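You operate a simulated robot arm through the tools that you are given. There is no shell and no other tool.

You run a simulated robot arm. Do the job below in one go: nothing can be reset, and whatever is moved stays where it is left.

## Task
Fit the gold rod into the silver sleeve and put a blue mark on its end.
Fine: rod all the way down in the sleeve, then marking colour from the blue pad, blue brush back in its cup. Set down upright: blue brush. A coat counts when it lies all over at full strength: go over it till it gets no stronger.

Only the result counts: the job must be done as asked and must still hold three seconds after the hand-in. Knocking over, shifting, dropping, spilling or breaking anything else fails it.

## Robot
A 7-joint arm with a two-finger parallel gripper, fixed in place. Base frame: the origin is at the foot of the arm, x ahead of it, y to its left, z up; the work surface is at about z = 0. Lengths are in m, angles in rad, forces in N, time in s.
With the tool pointing down near the work surface it reaches from about 0.24 to 0.62 m from the base axis. Its first joint turns from -1.152 to 1.152 rad. Payload 2.6 kg.
The tool frame sits at the grasp point between the pads (the TCP): z along the fingers, y along the line on which they close. The tips reach 0.03 m beyond it. The gripper opens to 0.094 m. The fingers are 0.028 m wide and 0.01 m thick; the gripper's body (0.05 by 0.096 m) begins 0.055 m behind the TCP.
Orientation is that of the tool frame in the base frame, as a unit quaternion [x, y, z, w]. With the fingers straight down and closing along the base's y, the tool's x points along the base's -x, its y along +y and its z along -z.

## Interface
- The arm moves only by the tool step_arm. Its argument "commands" is a list of rows, each a list of 7 numbers: the turn, a rotation vector about the tool's x, y, z in units of 45 degrees (1.0 is 45 degrees), then the shift along the tool's x, y, z in units of 300 mm (1.0 is 300 mm), then the closure, from 0 (fully open) to 1 (shut). In form: [[rx, ry, rz, dx, dy, dz, gripper], ...]. A call has 1 to 20 rows; each row is the pose to reach, as a shift and turn from the pose commanded when the call began, along the tool's axes at that moment. A call with a number of a shift or a turn outside -1 to 1 is refused whole. Each row takes 0.2 s and may step no farther than 0.05 m and 0.15 rad from the row before; otherwise, or with a gripper value out of range, the whole call is refused. A pose out of reach is approached as far as the arm can. The call stops where the force on the tool passes 90 N (or 10 N more than at its start, if that is more) or the arm is blocked; 0.2 s more then pass. The fingers move at their own pace (about 0.072 m/s each) and stop on an object; they squeeze with about 35 N. The grip force told is the motor's: it shows also when the fingers shut on nothing. Time passes only in rows, and 0.2 s behind the last, so rows that repeat a pose let the fingers close. The reply holds the time, the measured pose of the TCP, the force on the tool along the base axes, the opening and the grip force, in the units named above and with some noise, with the torque about the TCP (base axes, N m) and any sound that the robot's microphone picked up.
- Cameras (640 x 400 px; columns grow to the right, rows downward): "scene" is fixed at [0.0329, 0.4243, 0.5788]; the picture's right is [-0.83, -0.56, 0.00], its down [-0.23, 0.35, -0.91] and it looks along [0.50, -0.75, -0.42] (base axes); focal length 326 px, centre (320, 200). "wrist" rides on the gripper at [0.076, 0.014, -0.103] in the tool frame; the picture's right is [-0.18, 0.98, 0.00], its down [-0.75, -0.14, -0.64] and it looks along [-0.63, -0.12, 0.77] (tool axes); focal length 243 px, centre (320, 200). There is no depth. A picture from a camera that has moved, and an enlarged one, comes with that camera's place and axes in the base frame and with its lens.
- capture(camera): a new picture of that camera. No time passes.
- enlarge(camera, box): a new picture of the part [left, top, right, bottom] of that camera's present view, enlarged. No time passes.
- hand_in(): hands the job in; it is judged then, once.

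Places have to be worked out from the pictures, the camera data and where the tool is seen. Open the gripper and draw the arm clear of the work before you hand the job in, unless the task says otherwise.

The tools are called after ">>>" by a JSON object that holds its "op" and its "data". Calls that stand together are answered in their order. step_arm: Moves the arm, as the interface text tells. Its arguments: {"type":"object","properties":{"commands":{"type":"array"}},"required":["commands"]} The other tools are called the same way: capture (camera) takes a picture; enlarge (camera, box) takes an enlarged picture of a part of a camera's view; hand_in () hands the job in.

At the start:

```text
clock: 0.0
tool_pos: [0.2938, 0.0221, 0.4586]
tcp_rot: [0.0, 1.0, 0.0, 0.0]
force: [0.5, -0.2, -0.1]
moment: [0.02, 0.0, 0.0]
grip_width: 0.094
gripper_force: 0.1
```

scene: 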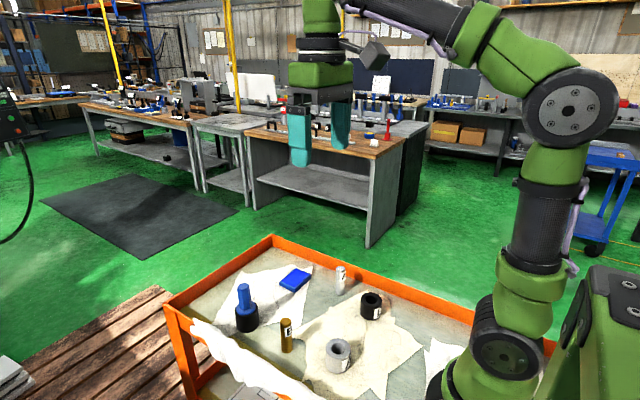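
wrist: 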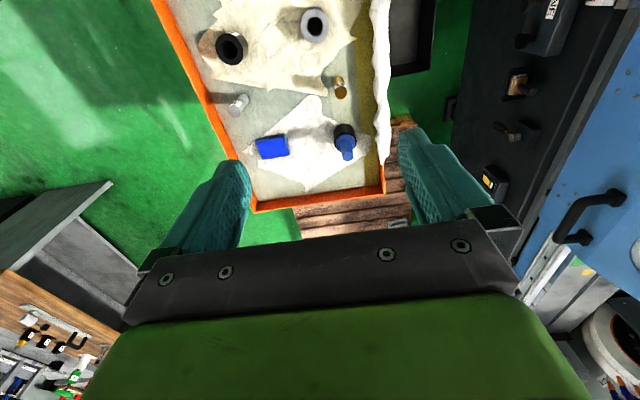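

I'll start with enlarged views of the table in both cameras to find the rods, sleeves, pad and brush.

>>> {"op": "enlarge", "data": {"camera": "scene", "box": [160, 230, 480, 400]}}

>>> {"op": "enlarge", "data": {"camera": "wrist", "box": [180, 0, 420, 210]}}

```text
2.00 times, centred on (320, 315) of scene
camera zoom: at [0.0329, 0.4243, 0.5788], right [-0.83, -0.56, 0.0], down [-0.23, 0.35, -0.91], along [0.5, -0.75, -0.42], focal length 651 px, centre (320, -30)
```

zoom: 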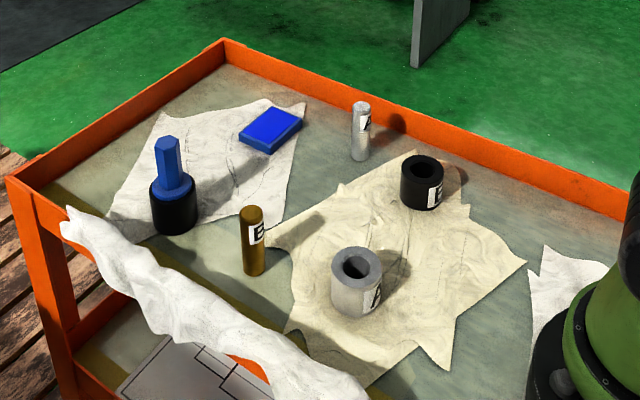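

```text
1.90 times, centred on (300, 105) of wrist
camera zoom: at [0.2174, 0.0365, 0.5612], right [0.18, 0.98, 0.0], down [0.75, -0.14, 0.64], along [0.63, -0.12, -0.77], focal length 462 px, centre (358, 381)
```

zoom: 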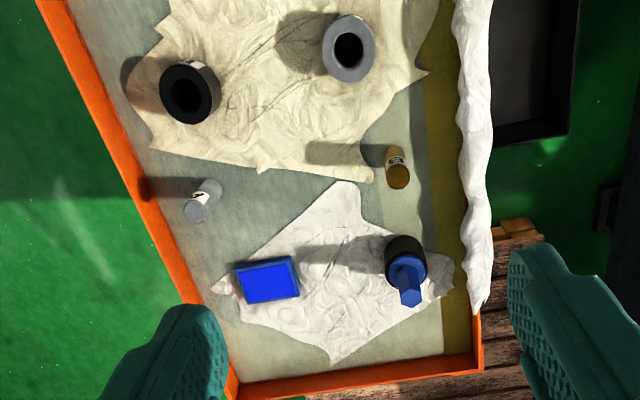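

The rod looks to be near (0.365, 0.052) and about 0.08 tall. The silver sleeve is near (0.255, 0.021), the brush cup near (0.47, 0.052) and the pad near (0.48, -0.13). I'll move to a height above the rod to refine these.

>>> {"op": "step_arm", "data": {"commands": [[0, 0, 0, -0.03, 0.0125, 0.1, 0], [0, 0, 0, -0.06, 0.025, 0.2, 0], [0, 0, 0, -0.09, 0.0375, 0.3, 0], [0, 0, 0, -0.12, 0.05, 0.4, 0], [0, 0, 0, -0.15, 0.0625, 0.5, 0], [0, 0, 0, -0.18, 0.075, 0.6, 0], [0, 0, 0, -0.21, 0.0875, 0.7, 0], [0, 0, 0, -0.237, 0.1, 0.8, 0], [0, 0, 0, -0.237, 0.1, 0.8, 0]]}}

>>> {"op": "capture", "data": {"camera": "wrist"}}

>>> {"op": "capture", "data": {"camera": "scene"}}

```text
clock: 2.0
tool_pos: [0.3653, 0.0526, 0.2182]
tcp_rot: [-0.001, 1.0, 0.0, 0.0]
force: [0.2, -0.3, -1.4]
moment: [-0.02, -0.01, 0.0]
grip_width: 0.0938
gripper_force: 0.0
```

```text
taken
camera wrist: at [0.2875, 0.0662, 0.3211], right [0.18, 0.98, 0.0], down [0.75, -0.14, 0.64], along [0.63, -0.12, -0.77], focal length 243 px, centre (320, 200)
```

wrist: 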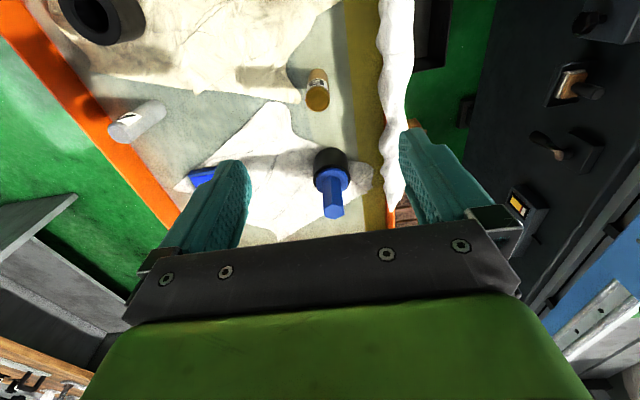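

```text
taken
```

scene: 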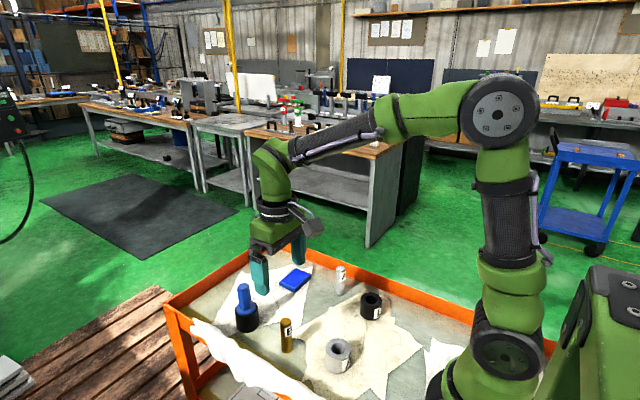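

The rod is nearly under the gripper. I'll zoom in on the wrist and scene views to refine the rod and the brush.

>>> {"op": "enlarge", "data": {"camera": "wrist", "box": [240, 50, 400, 150]}}

>>> {"op": "enlarge", "data": {"camera": "wrist", "box": [260, 130, 400, 230]}}

>>> {"op": "enlarge", "data": {"camera": "scene", "box": [260, 300, 380, 380]}}

>>> {"op": "enlarge", "data": {"camera": "scene", "box": [220, 260, 340, 340]}}

```text
4.00 times, centred on (320, 100) of wrist
camera zoom: at [0.2875, 0.0662, 0.3211], right [0.18, 0.98, 0.0], down [0.75, -0.14, 0.64], along [0.63, -0.12, -0.77], focal length 970 px, centre (320, 600)
```

zoom: 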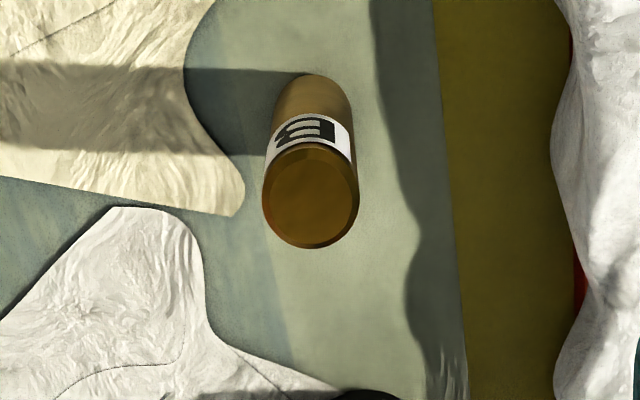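

```text
4.00 times, centred on (330, 180) of wrist
camera zoom: at [0.2875, 0.0662, 0.3211], right [0.18, 0.98, 0.0], down [0.75, -0.14, 0.64], along [0.63, -0.12, -0.77], focal length 970 px, centre (280, 280)
```

zoom: 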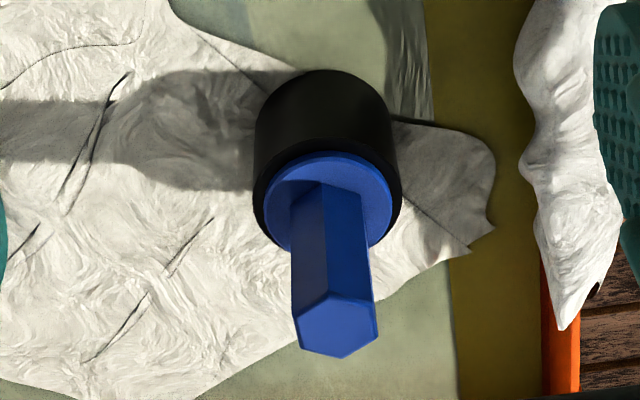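

```text
5.00 times, centred on (320, 340) of scene
camera zoom: at [0.0329, 0.4243, 0.5788], right [-0.83, -0.56, 0.0], down [-0.23, 0.35, -0.91], along [0.5, -0.75, -0.42], focal length 1628 px, centre (320, -500)
```

zoom: 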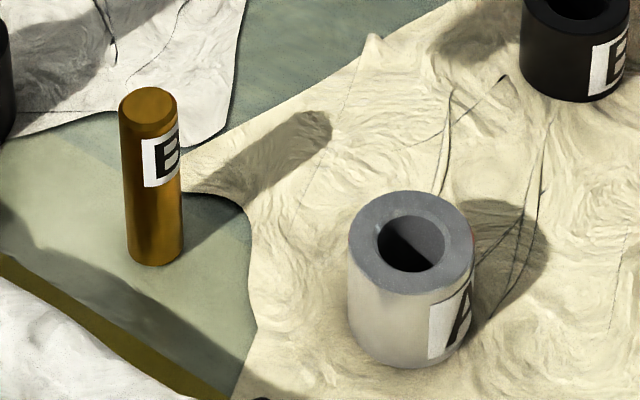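

```text
5.00 times, centred on (280, 300) of scene
camera zoom: at [0.0329, 0.4243, 0.5788], right [-0.83, -0.56, 0.0], down [-0.23, 0.35, -0.91], along [0.5, -0.75, -0.42], focal length 1628 px, centre (520, -300)
```

zoom: 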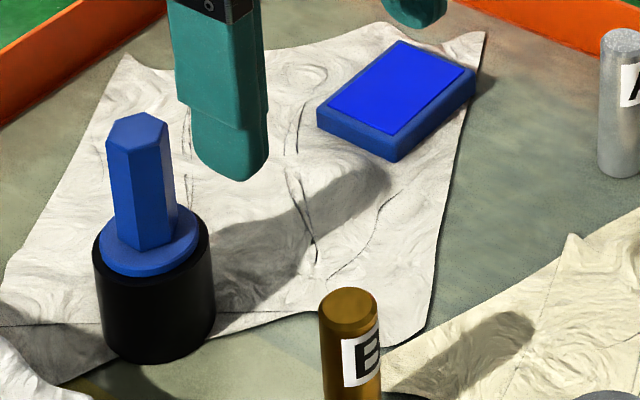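

From the closer view, the rod axis is at about (0.3605, 0.0497), with diameter around 23 mm and height around 80 mm. The sleeve bore looks like about 27 mm. I'll lower to just above the rod and check alignment.

>>> {"op": "step_arm", "data": {"commands": [[0, 0, 0, 0.0153, -0.009, 0.1, 0], [0, 0, 0, 0.0153, -0.009, 0.2, 0], [0, 0, 0, 0.0153, -0.009, 0.29, 0], [0, 0, 0, 0.0153, -0.009, 0.29, 0]]}}

>>> {"op": "capture", "data": {"camera": "wrist"}}

>>> {"op": "enlarge", "data": {"camera": "scene", "box": [220, 240, 380, 340]}}

```text
clock: 3.0
tool_pos: [0.3618, 0.0495, 0.1313]
tcp_rot: [0.0, 1.0, -0.001, 0.0]
force: [-0.5, 0.5, 0.5]
moment: [0.01, 0.02, 0.01]
grip_width: 0.094
gripper_force: 0.1
```

```text
taken
camera wrist: at [0.2846, 0.063, 0.2335], right [0.18, 0.98, 0.0], down [0.75, -0.14, 0.64], along [0.63, -0.12, -0.77], focal length 243 px, centre (320, 200)
```

wrist: 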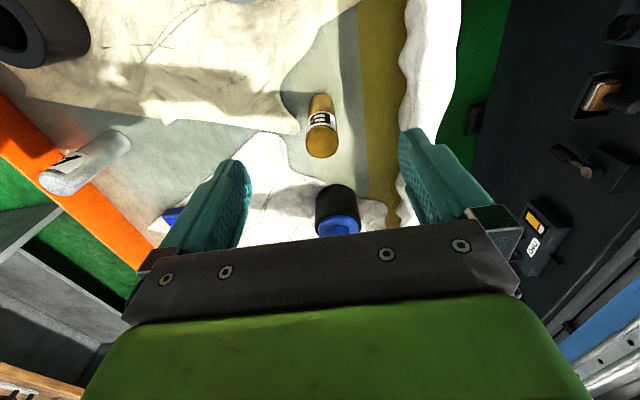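

```text
4.00 times, centred on (300, 290) of scene
camera zoom: at [0.0329, 0.4243, 0.5788], right [-0.83, -0.56, 0.0], down [-0.23, 0.35, -0.91], along [0.5, -0.75, -0.42], focal length 1302 px, centre (400, -160)
```

zoom: 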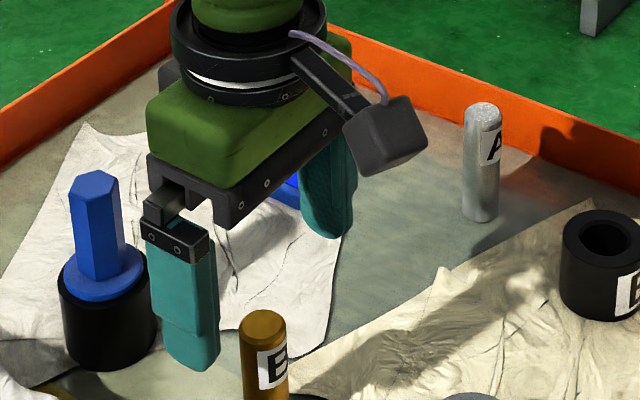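

The rod is between the fingers and centred. I'll descend to TCP z of about 0.08, so the tips stay clear of the sleeve when the rod is seated, and close on it.

>>> {"op": "step_arm", "data": {"commands": [[0, 0, 0, 0, 0.002, 0.09, 0], [0, 0, 0, 0, 0.002, 0.17, 0], [0, 0, 0, 0, 0.002, 0.17, 0], [0, 0, 0, 0, 0.002, 0.17, 0.5], [0, 0, 0, 0, 0.002, 0.17, 1], [0, 0, 0, 0, 0.002, 0.17, 1], [0, 0, 0, 0, 0.002, 0.17, 1], [0, 0, 0, 0, 0.002, 0.17, 1], [0, 0, 0, 0, 0.002, 0.17, 1]]}}

>>> {"op": "capture", "data": {"camera": "wrist"}}

>>> {"op": "enlarge", "data": {"camera": "scene", "box": [220, 260, 380, 360]}}

```text
clock: 5.0
tool_pos: [0.3618, 0.0514, 0.0819]
tcp_rot: [0.001, 1.0, 0.0, 0.0]
force: [0.4, 0.2, 0.5]
moment: [0.1, -0.01, 0.02]
grip_width: 0.0233
gripper_force: 34.7
```

```text
taken
camera wrist: at [0.2842, 0.0648, 0.1825], right [0.18, 0.98, 0.0], down [0.75, -0.14, 0.64], along [0.63, -0.12, -0.77], focal length 243 px, centre (320, 200)
```

wrist: 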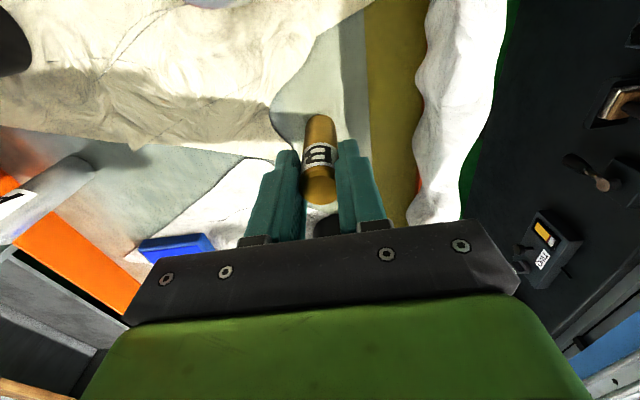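

```text
4.00 times, centred on (300, 310) of scene
camera zoom: at [0.0329, 0.4243, 0.5788], right [-0.83, -0.56, 0.0], down [-0.23, 0.35, -0.91], along [0.5, -0.75, -0.42], focal length 1302 px, centre (400, -240)
```

zoom: 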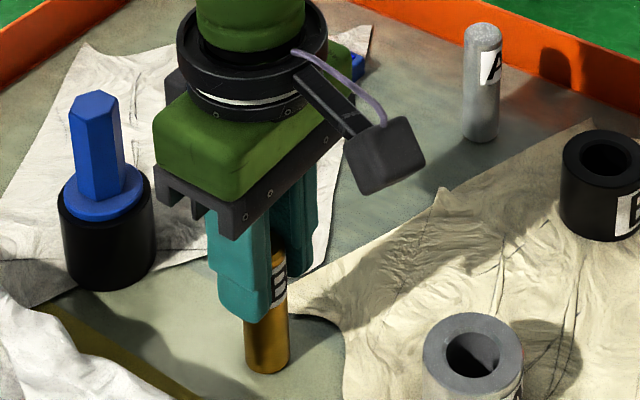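

Rod gripped (23.3 mm wide, 35 N). I'll lift it straight up, move part-way toward the sleeve, and look again to refine the sleeve position.

>>> {"op": "step_arm", "data": {"commands": [[0, 0, 0, 0, 0, -0.07, 1], [0, 0, 0, 0, 0, -0.14, 1], [0, 0, 0, 0, 0, -0.21, 1], [0, 0, 0, 0, 0, -0.28, 1], [0, 0, 0, 0.06, -0.02, -0.3, 1], [0, 0, 0, 0.13, -0.04, -0.3, 1], [0, 0, 0, 0.2, -0.0667, -0.3, 1], [0, 0, 0, 0.2, -0.0667, -0.3, 1]]}}

>>> {"op": "capture", "data": {"camera": "wrist"}}

>>> {"op": "enlarge", "data": {"camera": "scene", "box": [240, 240, 400, 380]}}

```text
clock: 6.8
tool_pos: [0.3007, 0.0307, 0.1732]
tcp_rot: [-0.001, 1.0, 0.0, 0.0]
force: [-0.3, 0.0, -3.2]
moment: [0.04, -0.04, 0.02]
grip_width: 0.0233
gripper_force: 34.7
```

```text
taken
camera wrist: at [0.2236, 0.0444, 0.2751], right [0.18, 0.98, 0.0], down [0.75, -0.14, 0.64], along [0.63, -0.12, -0.77], focal length 243 px, centre (320, 200)
```

wrist: 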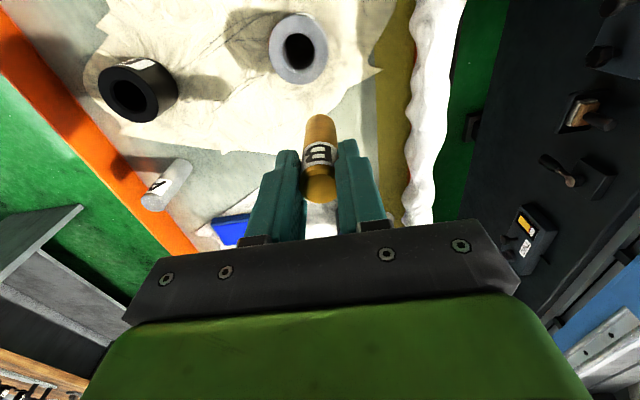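

```text
2.86 times, centred on (320, 310) of scene
camera zoom: at [0.0329, 0.4243, 0.5788], right [-0.83, -0.56, 0.0], down [-0.23, 0.35, -0.91], along [0.5, -0.75, -0.42], focal length 930 px, centre (320, -114)
```

zoom: 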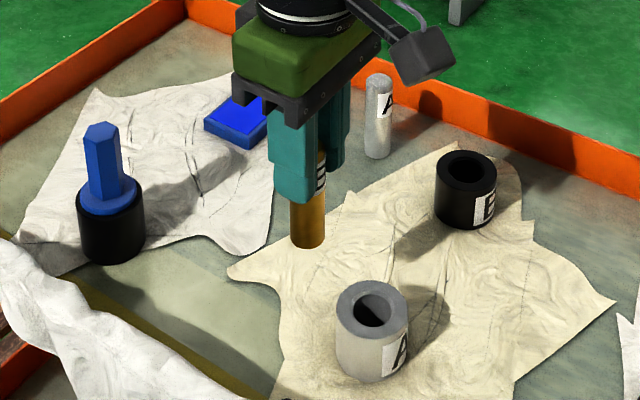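

>>> {"op": "enlarge", "data": {"camera": "wrist", "box": [240, 0, 400, 100]}}

>>> {"op": "enlarge", "data": {"camera": "wrist", "box": [240, 110, 400, 210]}}

```text
4.00 times, centred on (320, 50) of wrist
camera zoom: at [0.2236, 0.0444, 0.2751], right [0.18, 0.98, 0.0], down [0.75, -0.14, 0.64], along [0.63, -0.12, -0.77], focal length 970 px, centre (320, 800)
```

zoom: 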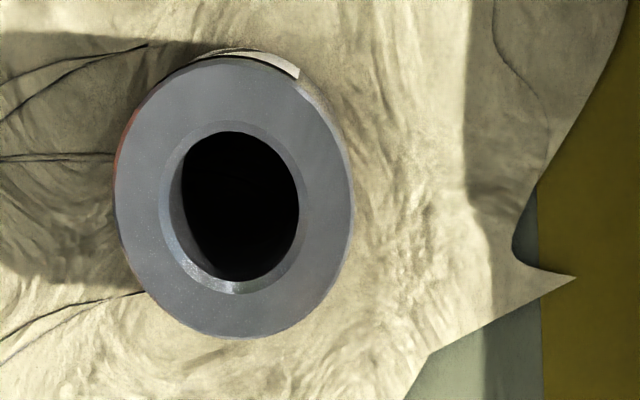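

```text
4.00 times, centred on (320, 160) of wrist
camera zoom: at [0.2236, 0.0444, 0.2751], right [0.18, 0.98, 0.0], down [0.75, -0.14, 0.64], along [0.63, -0.12, -0.77], focal length 970 px, centre (320, 360)
```

zoom: 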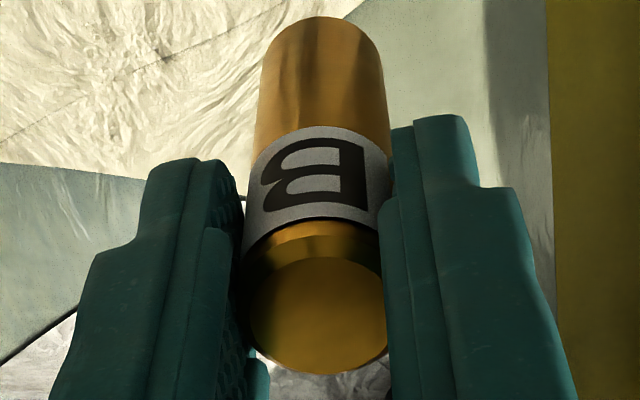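

The sleeve centre is about (-0.047, -0.009) from the TCP, and the rod sits about 2 mm ahead of the TCP in x. I'll move over the sleeve at the same height and check from both cameras.

>>> {"op": "step_arm", "data": {"commands": [[0, 0, 0, 0.05, -0.01, 0, 1], [0, 0, 0, 0.11, -0.02, 0, 1], [0, 0, 0, 0.163, -0.031, 0, 1], [0, 0, 0, 0.163, -0.031, 0.05, 1], [0, 0, 0, 0.163, -0.031, 0.09, 1], [0, 0, 0, 0.163, -0.031, 0.09, 1]]}}

>>> {"op": "enlarge", "data": {"camera": "wrist", "box": [240, 60, 400, 210]}}

>>> {"op": "enlarge", "data": {"camera": "scene", "box": [280, 280, 400, 380]}}

```text
clock: 8.2
tool_pos: [0.2519, 0.0212, 0.1449]
tcp_rot: [0.0, 1.0, 0.0, 0.0]
force: [0.3, -0.3, -1.4]
moment: [0.0, -0.03, 0.0]
grip_width: 0.0232
gripper_force: 34.4
```

```text
2.67 times, centred on (320, 135) of wrist
camera zoom: at [0.1753, 0.0351, 0.2463], right [0.18, 0.98, 0.0], down [0.75, -0.14, 0.64], along [0.63, -0.12, -0.77], focal length 647 px, centre (320, 373)
```

zoom: 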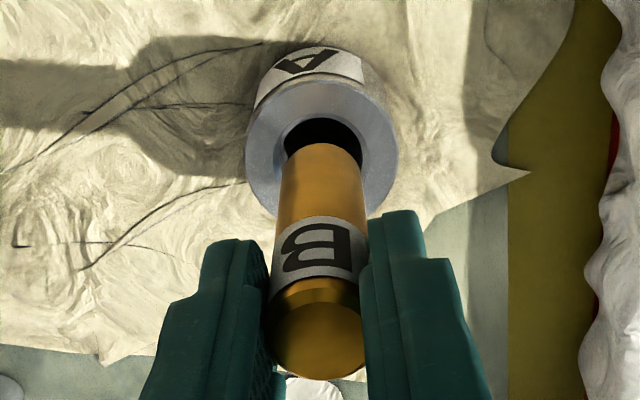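

```text
4.00 times, centred on (340, 330) of scene
camera zoom: at [0.033, 0.4243, 0.5788], right [-0.83, -0.56, 0.0], down [-0.23, 0.35, -0.91], along [0.5, -0.75, -0.42], focal length 1302 px, centre (240, -320)
```

zoom: 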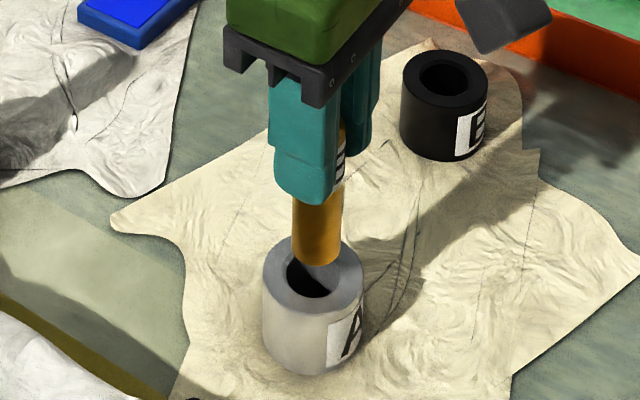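

The rod hovers over the sleeve with small residual offsets. I'll zoom further to measure them before lowering.

>>> {"op": "enlarge", "data": {"camera": "wrist", "box": [285, 80, 355, 150]}}

>>> {"op": "enlarge", "data": {"camera": "scene", "box": [335, 325, 385, 375]}}

```text
5.71 times, centred on (320, 115) of wrist
camera zoom: at [0.1753, 0.0351, 0.2463], right [0.18, 0.98, 0.0], down [0.75, -0.14, 0.64], along [0.63, -0.12, -0.77], focal length 1386 px, centre (320, 686)
```

zoom: 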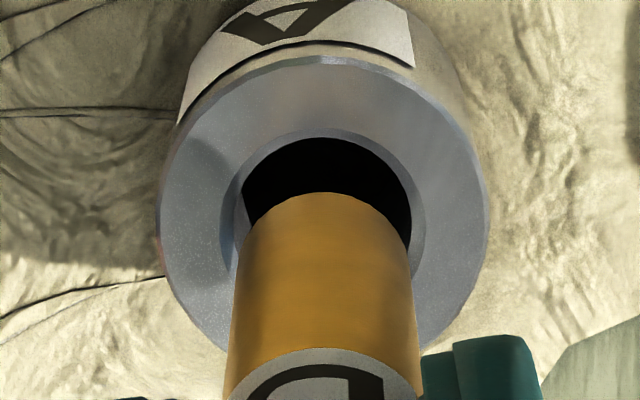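

```text
8.00 times, centred on (360, 350) of scene
camera zoom: at [0.033, 0.4243, 0.5788], right [-0.83, -0.56, 0.0], down [-0.23, 0.35, -0.91], along [0.5, -0.75, -0.42], focal length 2605 px, centre (0, -1000)
```

zoom: 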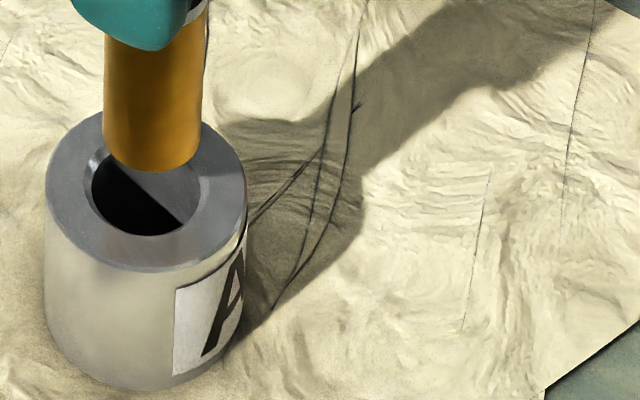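

Measurement says the rod needs about 1 mm more in +x to be concentric with the bore. I'll correct and lower the tip a few mm into the bore, watching the force.

>>> {"op": "step_arm", "data": {"commands": [[0, 0, 0, -0.0037, 0.0003, 0.02, 1], [0, 0, 0, -0.0037, 0.0003, 0.04, 1], [0, 0, 0, -0.0037, 0.0003, 0.055, 1], [0, 0, 0, -0.0037, 0.0003, 0.07, 1], [0, 0, 0, -0.0037, 0.0003, 0.08, 1], [0, 0, 0, -0.0037, 0.0003, 0.08, 1]]}}

>>> {"op": "enlarge", "data": {"camera": "wrist", "box": [270, 80, 370, 180]}}

>>> {"op": "enlarge", "data": {"camera": "scene", "box": [310, 310, 400, 380]}}

```text
clock: 9.6
tool_pos: [0.2537, 0.0235, 0.1195]
tcp_rot: [0.0, 1.0, -0.001, -0.001]
force: [-0.2, 0.1, -3.5]
moment: [-0.01, -0.01, 0.01]
grip_width: 0.023
gripper_force: 35.3
```

```text
4.00 times, centred on (320, 130) of wrist
camera zoom: at [0.176, 0.0359, 0.2223], right [0.18, 0.98, 0.0], down [0.75, -0.14, 0.64], along [0.63, -0.12, -0.77], focal length 970 px, centre (320, 480)
```

zoom: 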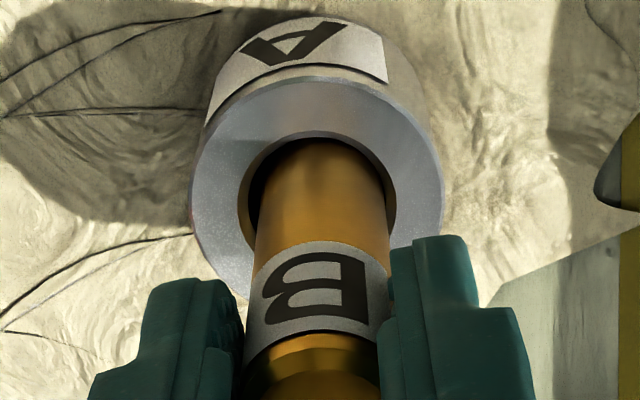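

```text
5.71 times, centred on (355, 345) of scene
camera zoom: at [0.033, 0.4243, 0.5788], right [-0.83, -0.56, 0.0], down [-0.23, 0.35, -0.91], along [0.5, -0.75, -0.42], focal length 1861 px, centre (120, -629)
```

zoom: 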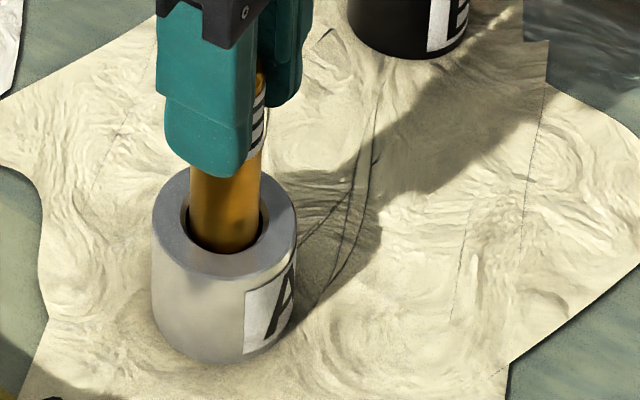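

The tip is in the bore with no contact force and looks centred. I'll continue down slowly.

>>> {"op": "step_arm", "data": {"commands": [[0, 0, 0, 0, 0, 0.015, 1], [0, 0, 0, 0, 0, 0.03, 1], [0, 0, 0, 0, 0, 0.045, 1], [0, 0, 0, 0, 0, 0.06, 1], [0, 0, 0, 0, 0, 0.075, 1], [0, 0, 0, 0, 0, 0.09, 1], [0, 0, 0, 0, 0, 0.1, 1], [0, 0, 0, 0, 0, 0.1, 1]]}}

>>> {"op": "enlarge", "data": {"camera": "scene", "box": [310, 310, 400, 380]}}

```text
clock: 11.4
tool_pos: [0.2538, 0.022, 0.0899]
tcp_rot: [0.0, 1.0, 0.0, 0.0]
force: [0.5, -0.4, -3.2]
moment: [0.0, 0.04, -0.02]
grip_width: 0.0227
gripper_force: 35.3
```

```text
5.71 times, centred on (355, 345) of scene
camera zoom: at [0.033, 0.4243, 0.5788], right [-0.83, -0.56, 0.0], down [-0.23, 0.35, -0.91], along [0.5, -0.75, -0.42], focal length 1861 px, centre (120, -629)
```

zoom: 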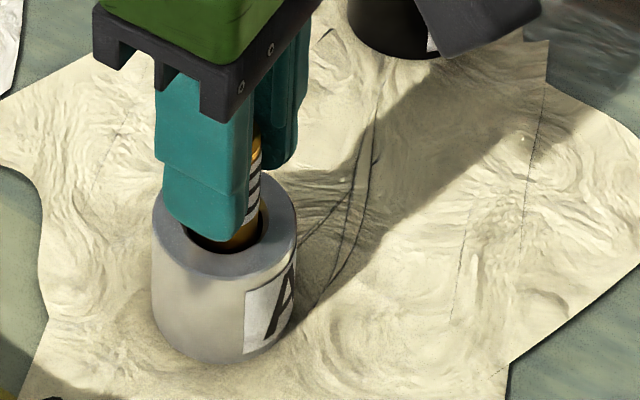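

Still free. I'll take the last ~9 mm in small steps and watch for the bottoming force.

>>> {"op": "step_arm", "data": {"commands": [[0, 0, 0, 0, 0, 0.007, 1], [0, 0, 0, 0, 0, 0.014, 1], [0, 0, 0, 0, 0, 0.02, 1], [0, 0, 0, 0, 0, 0.025, 1], [0, 0, 0, 0, 0, 0.028, 1], [0, 0, 0, 0, 0, 0.028, 1]]}}

>>> {"op": "enlarge", "data": {"camera": "scene", "box": [310, 310, 400, 380]}}

>>> {"op": "enlarge", "data": {"camera": "wrist", "box": [270, 80, 390, 220]}}

```text
clock: 12.8
tool_pos: [0.2569, 0.0213, 0.0815]
tcp_rot: [-0.001, 1.0, 0.0, 0.002]
force: [2.9, 4.0, 20.2]
moment: [0.4, -0.54, 0.04]
grip_width: 0.0233
gripper_force: 34.7
```

```text
5.71 times, centred on (355, 345) of scene
camera zoom: at [0.0329, 0.4243, 0.5789], right [-0.83, -0.56, 0.0], down [-0.23, 0.35, -0.91], along [0.5, -0.75, -0.42], focal length 1861 px, centre (120, -629)
```

zoom: 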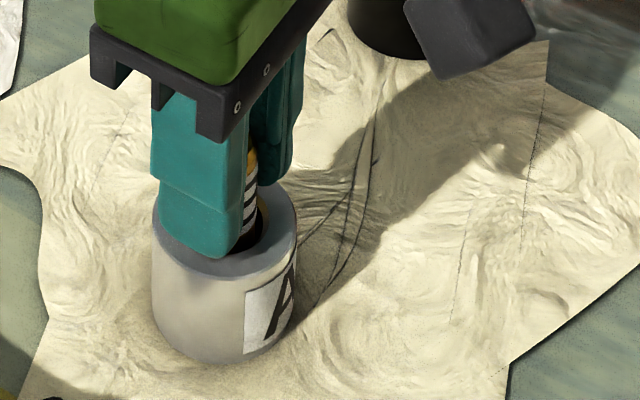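

```text
2.86 times, centred on (330, 150) of wrist
camera zoom: at [0.1777, 0.0351, 0.1831], right [0.18, 0.98, 0.0], down [0.75, -0.14, 0.65], along [0.64, -0.12, -0.76], focal length 693 px, centre (291, 343)
```

zoom: 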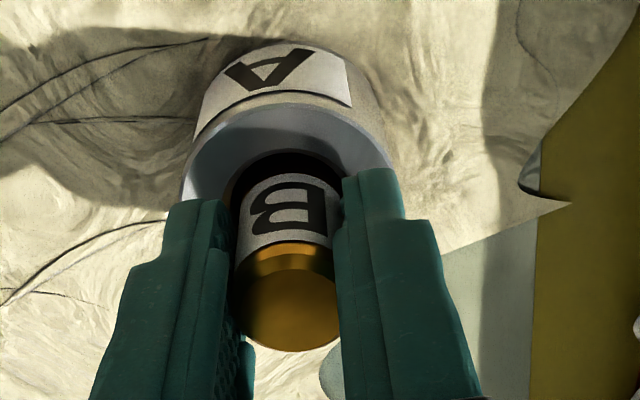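

Contact of about 20 N at TCP z of 0.081 matches the rod bottoming, since its bottom was about 0.081 below the TCP when I gripped it. I'll ease off about 1 mm, open and lift away, then check the seating.

>>> {"op": "step_arm", "data": {"commands": [[0, 0, 0, 0, 0, -0.003, 1], [0, 0, 0, 0, 0, -0.003, 0.6], [0, 0, 0, 0, 0, -0.003, 0.45], [0, 0, 0, 0, 0, -0.003, 0.45], [0, 0, 0, 0, 0, -0.003, 0.45], [0, 0, 0, 0, 0, -0.05, 0.45], [0, 0, 0, 0, 0, -0.12, 0.45], [0, 0, 0, 0, 0, -0.2, 0.45], [0, 0, 0, 0, 0, -0.2, 0.45]]}}

>>> {"op": "enlarge", "data": {"camera": "scene", "box": [310, 310, 400, 380]}}

>>> {"op": "enlarge", "data": {"camera": "wrist", "box": [260, 40, 380, 180]}}

```text
clock: 14.8
tool_pos: [0.2527, 0.0211, 0.1419]
tcp_rot: [0.0, 1.0, 0.0, 0.0]
force: [0.3, -0.1, -0.5]
moment: [0.02, 0.04, -0.02]
grip_width: 0.0518
gripper_force: 0.2
```

```text
5.71 times, centred on (355, 345) of scene
camera zoom: at [0.0329, 0.4243, 0.5788], right [-0.83, -0.56, 0.0], down [-0.23, 0.35, -0.91], along [0.5, -0.75, -0.42], focal length 1861 px, centre (120, -629)
```

zoom: 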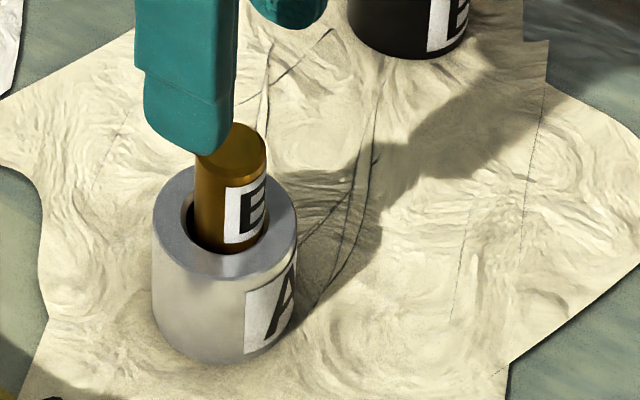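

```text
2.86 times, centred on (320, 110) of wrist
camera zoom: at [0.1758, 0.0346, 0.244], right [0.18, 0.98, 0.0], down [0.75, -0.14, 0.64], along [0.63, -0.12, -0.77], focal length 693 px, centre (320, 457)
```

zoom: 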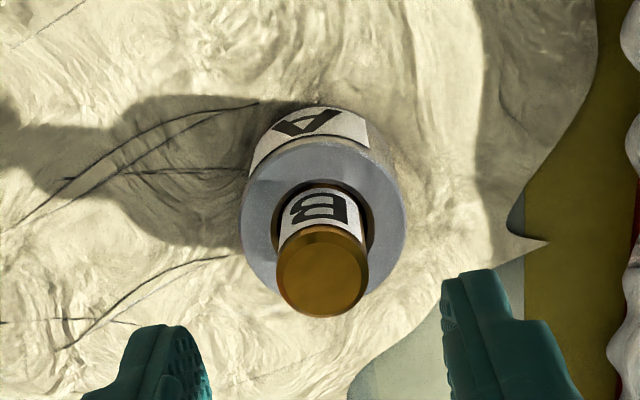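

The rod is seated: the grip did not slip, and its top is at z of about 0.079. Next I'll rise and move out over the brush with the fingers open to look at it closely.

>>> {"op": "step_arm", "data": {"commands": [[0, 0, 0, 0, 0, -0.1, 0.3], [0, 0, 0, 0, 0, -0.2, 0.1], [0, 0, 0, 0, 0, -0.3, 0], [0, 0, 0, -0.1, 0.02, -0.36, 0], [0, 0, 0, -0.22, 0.04, -0.36, 0], [0, 0, 0, -0.34, 0.06, -0.36, 0], [0, 0, 0, -0.46, 0.08, -0.36, 0], [0, 0, 0, -0.58, 0.1, -0.36, 0], [0, 0, 0, -0.7, 0.1, -0.36, 0], [0, 0, 0, -0.7, 0.1, -0.36, 0]]}}

>>> {"op": "capture", "data": {"camera": "wrist"}}

>>> {"op": "enlarge", "data": {"camera": "scene", "box": [160, 200, 400, 350]}}

```text
clock: 17.0
tool_pos: [0.4635, 0.0524, 0.2512]
tcp_rot: [0.0, 1.0, -0.001, -0.001]
force: [0.1, -0.5, 0.9]
moment: [0.02, -0.01, -0.02]
grip_width: 0.0943
gripper_force: 0.1
```

```text
taken
camera wrist: at [0.3863, 0.0651, 0.3529], right [0.18, 0.98, 0.0], down [0.75, -0.14, 0.64], along [0.63, -0.12, -0.77], focal length 243 px, centre (320, 200)
```

wrist: 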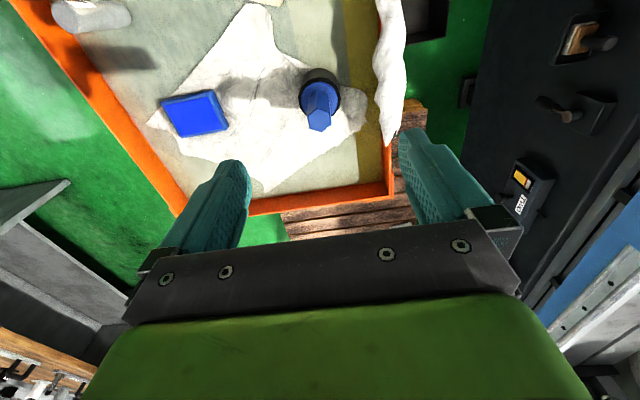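

```text
2.67 times, centred on (280, 275) of scene
camera zoom: at [0.033, 0.4243, 0.5788], right [-0.83, -0.56, 0.0], down [-0.23, 0.35, -0.91], along [0.5, -0.75, -0.42], focal length 868 px, centre (427, 0)
```

zoom: 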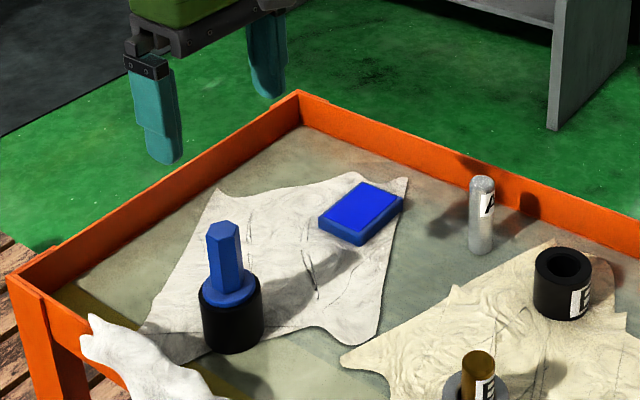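

>>> {"op": "enlarge", "data": {"camera": "wrist", "box": [260, 40, 380, 150]}}

>>> {"op": "enlarge", "data": {"camera": "wrist", "box": [140, 60, 260, 160]}}

```text
3.64 times, centred on (320, 95) of wrist
camera zoom: at [0.3863, 0.0651, 0.3529], right [0.18, 0.98, 0.0], down [0.75, -0.14, 0.64], along [0.63, -0.12, -0.77], focal length 882 px, centre (320, 582)
```

zoom: 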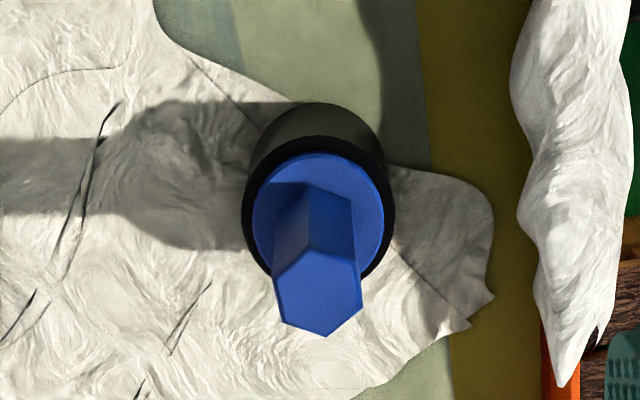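

```text
4.00 times, centred on (200, 110) of wrist
camera zoom: at [0.3863, 0.0651, 0.3529], right [0.18, 0.98, 0.0], down [0.75, -0.14, 0.64], along [0.63, -0.12, -0.77], focal length 970 px, centre (800, 560)
```

zoom: 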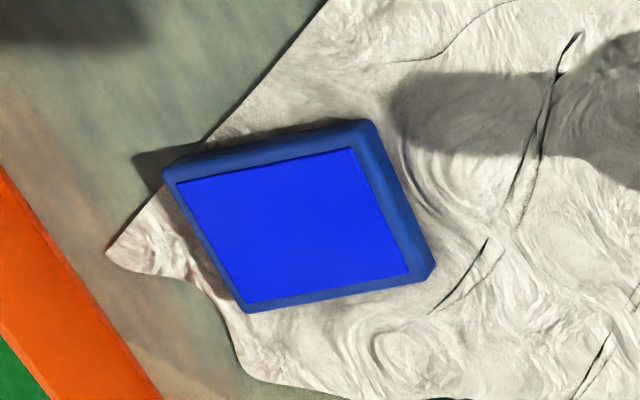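

Triangulated, the brush handle top is at (0.480, 0.047, 0.113), the flange top is at z of about 0.045, and the hex flats face y. I'll descend with a partly closed gripper to stay clear of the cloth roll at y > 0.115, then check before gripping.

>>> {"op": "step_arm", "data": {"commands": [[0, 0, 0, -0.03, -0.0067, 0.08, 0.36], [0, 0, 0, -0.0583, -0.0133, 0.16, 0.36], [0, 0, 0, -0.0583, -0.0133, 0.24, 0.36], [0, 0, 0, -0.0583, -0.0133, 0.31, 0.36], [0, 0, 0, -0.0583, -0.0133, 0.31, 0.36]]}}

>>> {"op": "capture", "data": {"camera": "wrist"}}

>>> {"op": "enlarge", "data": {"camera": "scene", "box": [180, 220, 320, 350]}}

```text
clock: 18.2
tool_pos: [0.4812, 0.0484, 0.1562]
tcp_rot: [0.001, 1.0, 0.0, 0.0]
force: [-0.2, -0.6, -1.4]
moment: [-0.02, 0.01, -0.02]
grip_width: 0.0604
gripper_force: 0.0
```

```text
taken
camera wrist: at [0.4034, 0.061, 0.2586], right [0.18, 0.98, 0.0], down [0.75, -0.14, 0.64], along [0.63, -0.12, -0.77], focal length 243 px, centre (320, 200)
```

wrist: 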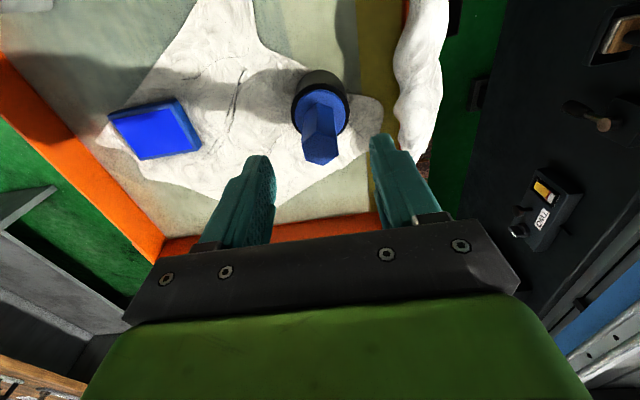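

```text
3.08 times, centred on (250, 285) of scene
camera zoom: at [0.0329, 0.4243, 0.5788], right [-0.83, -0.56, 0.0], down [-0.23, 0.35, -0.91], along [0.5, -0.75, -0.42], focal length 1002 px, centre (535, -62)
```

zoom: 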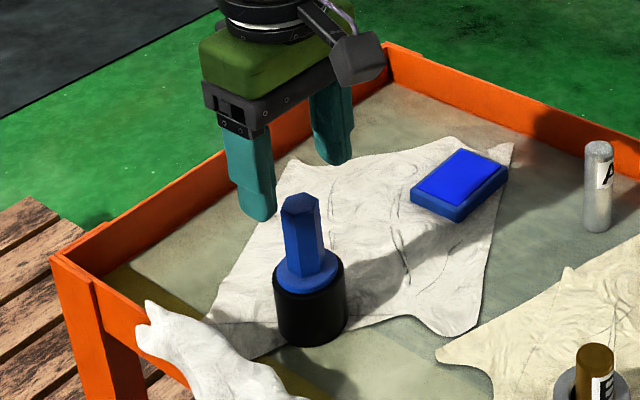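

The handle end is centred within 2 mm of the TCP. I'll descend and grip the handle.

>>> {"op": "step_arm", "data": {"commands": [[0, 0, 0, -0.005, -0.002, 0.08, 0.36], [0, 0, 0, -0.005, -0.002, 0.15, 0.36], [0, 0, 0, -0.005, -0.002, 0.22, 0.36], [0, 0, 0, -0.005, -0.002, 0.22, 0.36], [0, 0, 0, -0.005, -0.002, 0.22, 1], [0, 0, 0, -0.005, -0.002, 0.22, 1], [0, 0, 0, -0.005, -0.002, 0.22, 1], [0, 0, 0, -0.005, -0.002, 0.22, 1], [0, 0, 0, -0.005, -0.002, 0.22, 1]]}}

>>> {"op": "capture", "data": {"camera": "wrist"}}

>>> {"op": "enlarge", "data": {"camera": "scene", "box": [180, 220, 320, 350]}}

```text
clock: 20.2
tool_pos: [0.4811, 0.0468, 0.0926]
tcp_rot: [0.0, 1.0, 0.0, 0.0]
force: [-0.6, 0.1, -0.4]
moment: [0.02, -0.01, 0.01]
grip_width: 0.0234
gripper_force: 34.3
```

```text
taken
camera wrist: at [0.4046, 0.0608, 0.1938], right [0.18, 0.98, 0.0], down [0.75, -0.14, 0.64], along [0.63, -0.12, -0.77], focal length 243 px, centre (320, 200)
```

wrist: 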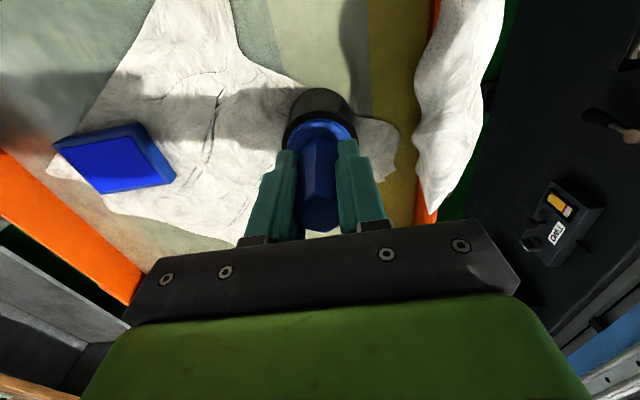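

```text
3.08 times, centred on (250, 285) of scene
camera zoom: at [0.0329, 0.4243, 0.5788], right [-0.83, -0.56, 0.0], down [-0.23, 0.35, -0.91], along [0.5, -0.75, -0.42], focal length 1002 px, centre (535, -62)
```

zoom: 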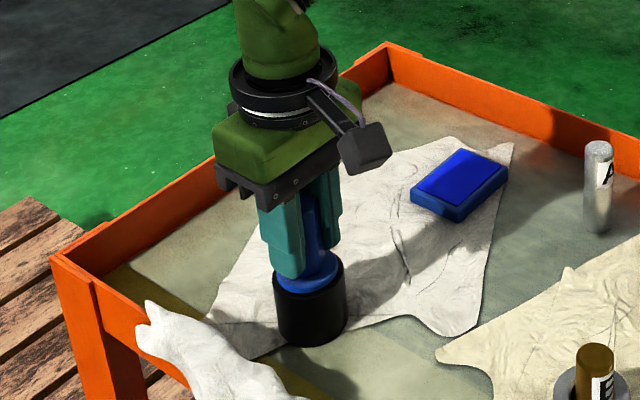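

The brush is gripped, with the dock pose recorded as (0.4815, 0.0462, 0.0902). I'll lift it straight up.

>>> {"op": "step_arm", "data": {"commands": [[0, 0, 0, 0, 0, -0.05, 1], [0, 0, 0, 0, 0, -0.1, 1], [0, 0, 0, 0, 0, -0.15, 1], [0, 0, 0, 0, 0, -0.2, 1], [0, 0, 0, 0, 0, -0.25, 1], [0, 0, 0, 0, 0, -0.3, 1], [0, 0, 0, 0, 0, -0.35, 1], [0, 0, 0, 0, 0, -0.4, 1], [0, 0, 0, 0, 0, -0.4, 1]]}}

>>> {"op": "capture", "data": {"camera": "wrist"}}

>>> {"op": "enlarge", "data": {"camera": "scene", "box": [180, 200, 340, 350]}}

```text
clock: 22.2
tool_pos: [0.4812, 0.0481, 0.2107]
tcp_rot: [0.0, 1.0, 0.001, 0.0]
force: [0.5, -0.3, 0.0]
moment: [-0.03, 0.02, -0.01]
grip_width: 0.0235
gripper_force: 35.0
```

```text
taken
camera wrist: at [0.4043, 0.0612, 0.3123], right [0.18, 0.98, 0.0], down [0.75, -0.14, 0.64], along [0.63, -0.12, -0.77], focal length 243 px, centre (320, 200)
```

wrist: 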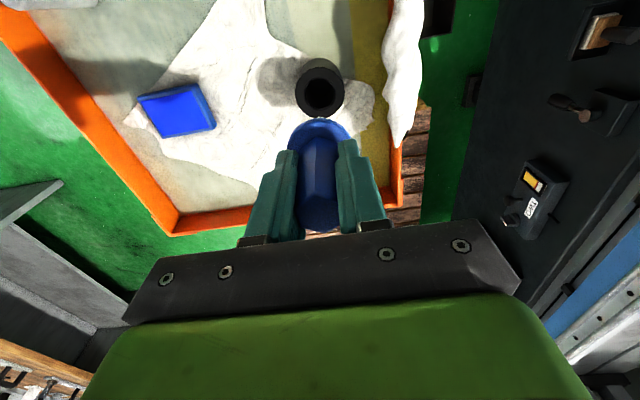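

```text
2.67 times, centred on (260, 275) of scene
camera zoom: at [0.0329, 0.4243, 0.5788], right [-0.83, -0.56, 0.0], down [-0.23, 0.35, -0.91], along [0.5, -0.75, -0.42], focal length 868 px, centre (480, 0)
```

zoom: 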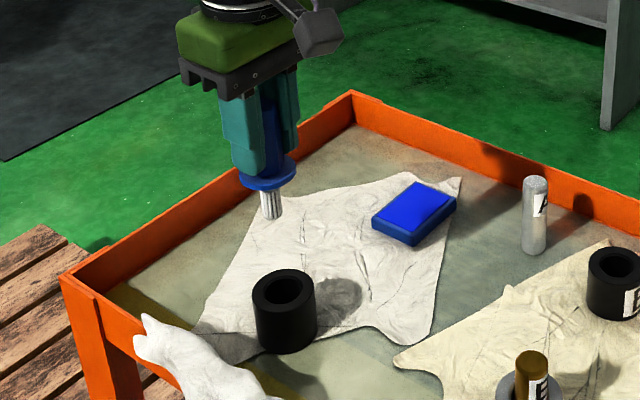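

>>> {"op": "enlarge", "data": {"camera": "scene", "box": [225, 230, 275, 295]}}

>>> {"op": "enlarge", "data": {"camera": "wrist", "box": [260, 50, 380, 150]}}

>>> {"op": "enlarge", "data": {"camera": "wrist", "box": [120, 60, 240, 160]}}

>>> {"op": "enlarge", "data": {"camera": "scene", "box": [250, 240, 350, 310]}}

```text
6.15 times, centred on (250, 262) of scene
camera zoom: at [0.0329, 0.4243, 0.5788], right [-0.83, -0.56, 0.0], down [-0.23, 0.35, -0.91], along [0.5, -0.75, -0.42], focal length 2004 px, centre (751, -185)
```

zoom: 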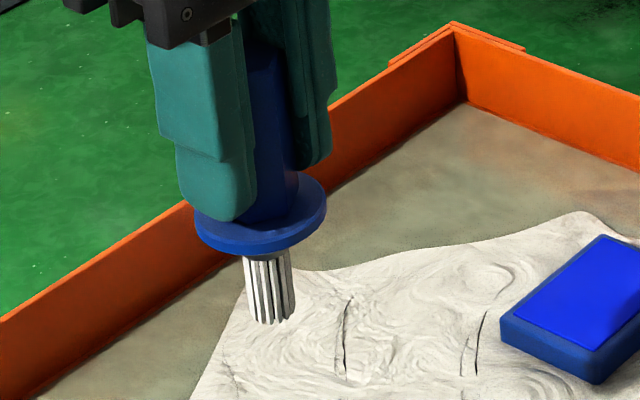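

```text
4.00 times, centred on (320, 100) of wrist
camera zoom: at [0.4043, 0.0612, 0.3123], right [0.18, 0.98, 0.0], down [0.75, -0.14, 0.64], along [0.63, -0.12, -0.77], focal length 970 px, centre (320, 600)
```

zoom: 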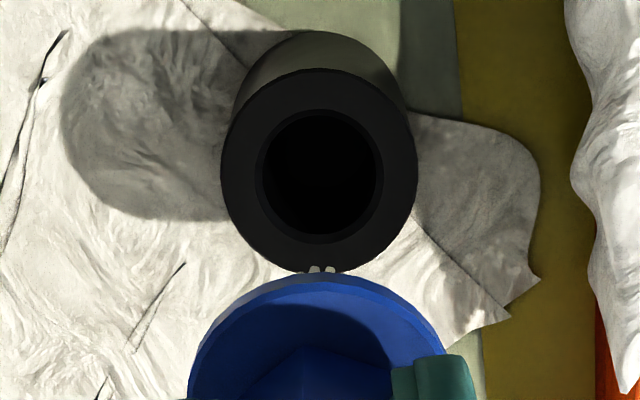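

```text
4.00 times, centred on (180, 110) of wrist
camera zoom: at [0.4043, 0.0612, 0.3123], right [0.18, 0.98, 0.0], down [0.75, -0.14, 0.64], along [0.63, -0.12, -0.77], focal length 970 px, centre (880, 560)
```

zoom: 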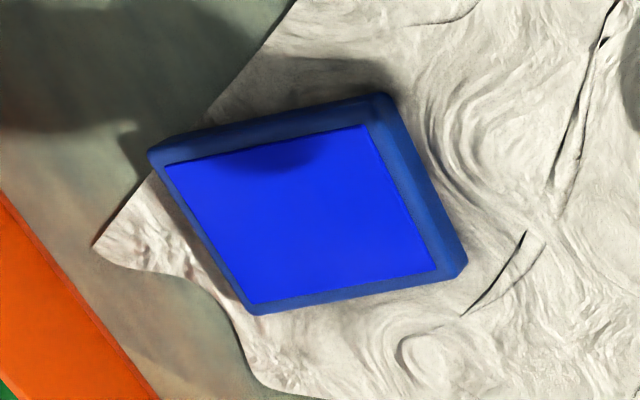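

```text
5.71 times, centred on (300, 275) of scene
camera zoom: at [0.0329, 0.4243, 0.5788], right [-0.83, -0.56, 0.0], down [-0.23, 0.35, -0.91], along [0.5, -0.75, -0.42], focal length 1861 px, centre (434, -229)
```

zoom: 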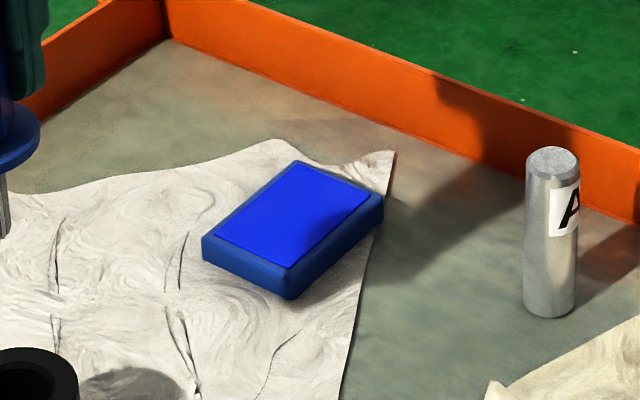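

The bristles are about 17 mm across, with the tip about 83 mm below the TCP. The inked face of the pad spans x 0.459–0.503 and y -0.164 to -0.099, with its top at z of about 0.015–0.02. I'll carry the brush over the pad centre and lower to about 10 mm above it.

>>> {"op": "step_arm", "data": {"commands": [[0, 0, 0, 0, -0.1, 0, 1], [0, 0, 0, 0, -0.2, 0, 1], [0, 0, 0, 0, -0.3, 0, 1], [0, 0, 0, 0, -0.4, 0, 1], [0, 0, 0, 0, -0.5, 0, 1], [0, 0, 0, 0, -0.594, 0, 1], [0, 0, 0, 0, -0.594, 0.1, 1], [0, 0, 0, 0, -0.594, 0.2, 1], [0, 0, 0, 0, -0.594, 0.27, 1], [0, 0, 0, 0, -0.594, 0.3, 1], [0, 0, 0, 0, -0.594, 0.3, 1]]}}

>>> {"op": "capture", "data": {"camera": "wrist"}}

>>> {"op": "enlarge", "data": {"camera": "scene", "box": [240, 225, 350, 310]}}

```text
clock: 24.6
tool_pos: [0.4832, -0.1294, 0.1198]
tcp_rot: [0.0, 1.0, -0.001, 0.0]
force: [0.5, -0.1, -1.3]
moment: [0.0, 0.03, 0.0]
grip_width: 0.0235
gripper_force: 35.0
```

```text
taken
camera wrist: at [0.4059, -0.1161, 0.2229], right [0.18, 0.98, 0.0], down [0.75, -0.14, 0.64], along [0.63, -0.12, -0.77], focal length 243 px, centre (320, 200)
```

wrist: 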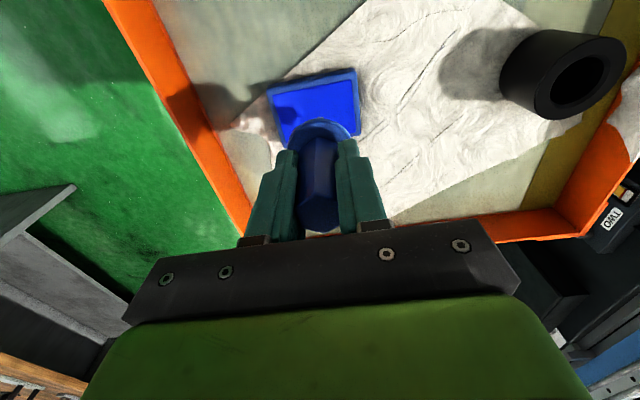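

```text
4.71 times, centred on (295, 268) of scene
camera zoom: at [0.0329, 0.4243, 0.5788], right [-0.83, -0.56, 0.0], down [-0.23, 0.35, -0.91], along [0.5, -0.75, -0.42], focal length 1532 px, centre (438, -118)
```

zoom: 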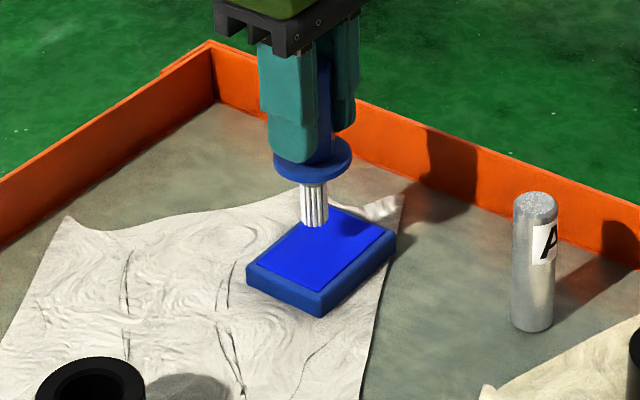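

The tip is about 2 cm above the pad centre. I'll lower in small steps looking for light contact.

>>> {"op": "step_arm", "data": {"commands": [[0, 0, 0, 0, 0, 0.02, 1], [0, 0, 0, 0, 0, 0.035, 1], [0, 0, 0, 0, 0, 0.045, 1], [0, 0, 0, 0, 0, 0.05, 1], [0, 0, 0, 0, 0, 0.05, 1]]}}

>>> {"op": "enlarge", "data": {"camera": "scene", "box": [280, 250, 330, 300]}}

```text
clock: 25.8
tool_pos: [0.4824, -0.1305, 0.1047]
tcp_rot: [-0.001, 1.0, 0.0, 0.0]
force: [0.2, -0.6, -1.4]
moment: [0.03, 0.0, 0.0]
grip_width: 0.0233
gripper_force: 34.9
```

```text
8.00 times, centred on (305, 275) of scene
camera zoom: at [0.0329, 0.4243, 0.5788], right [-0.83, -0.56, 0.0], down [-0.23, 0.35, -0.91], along [0.5, -0.75, -0.42], focal length 2605 px, centre (440, -400)
```

zoom: 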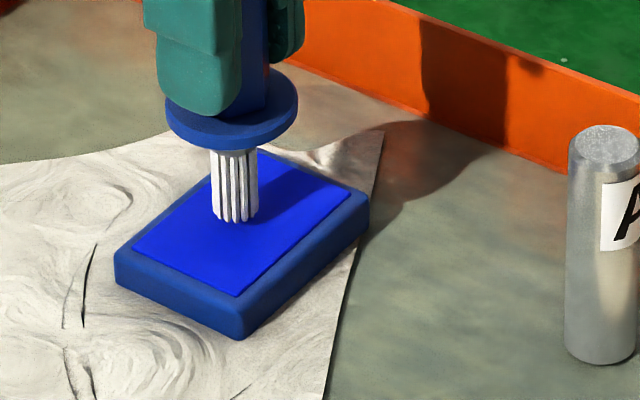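

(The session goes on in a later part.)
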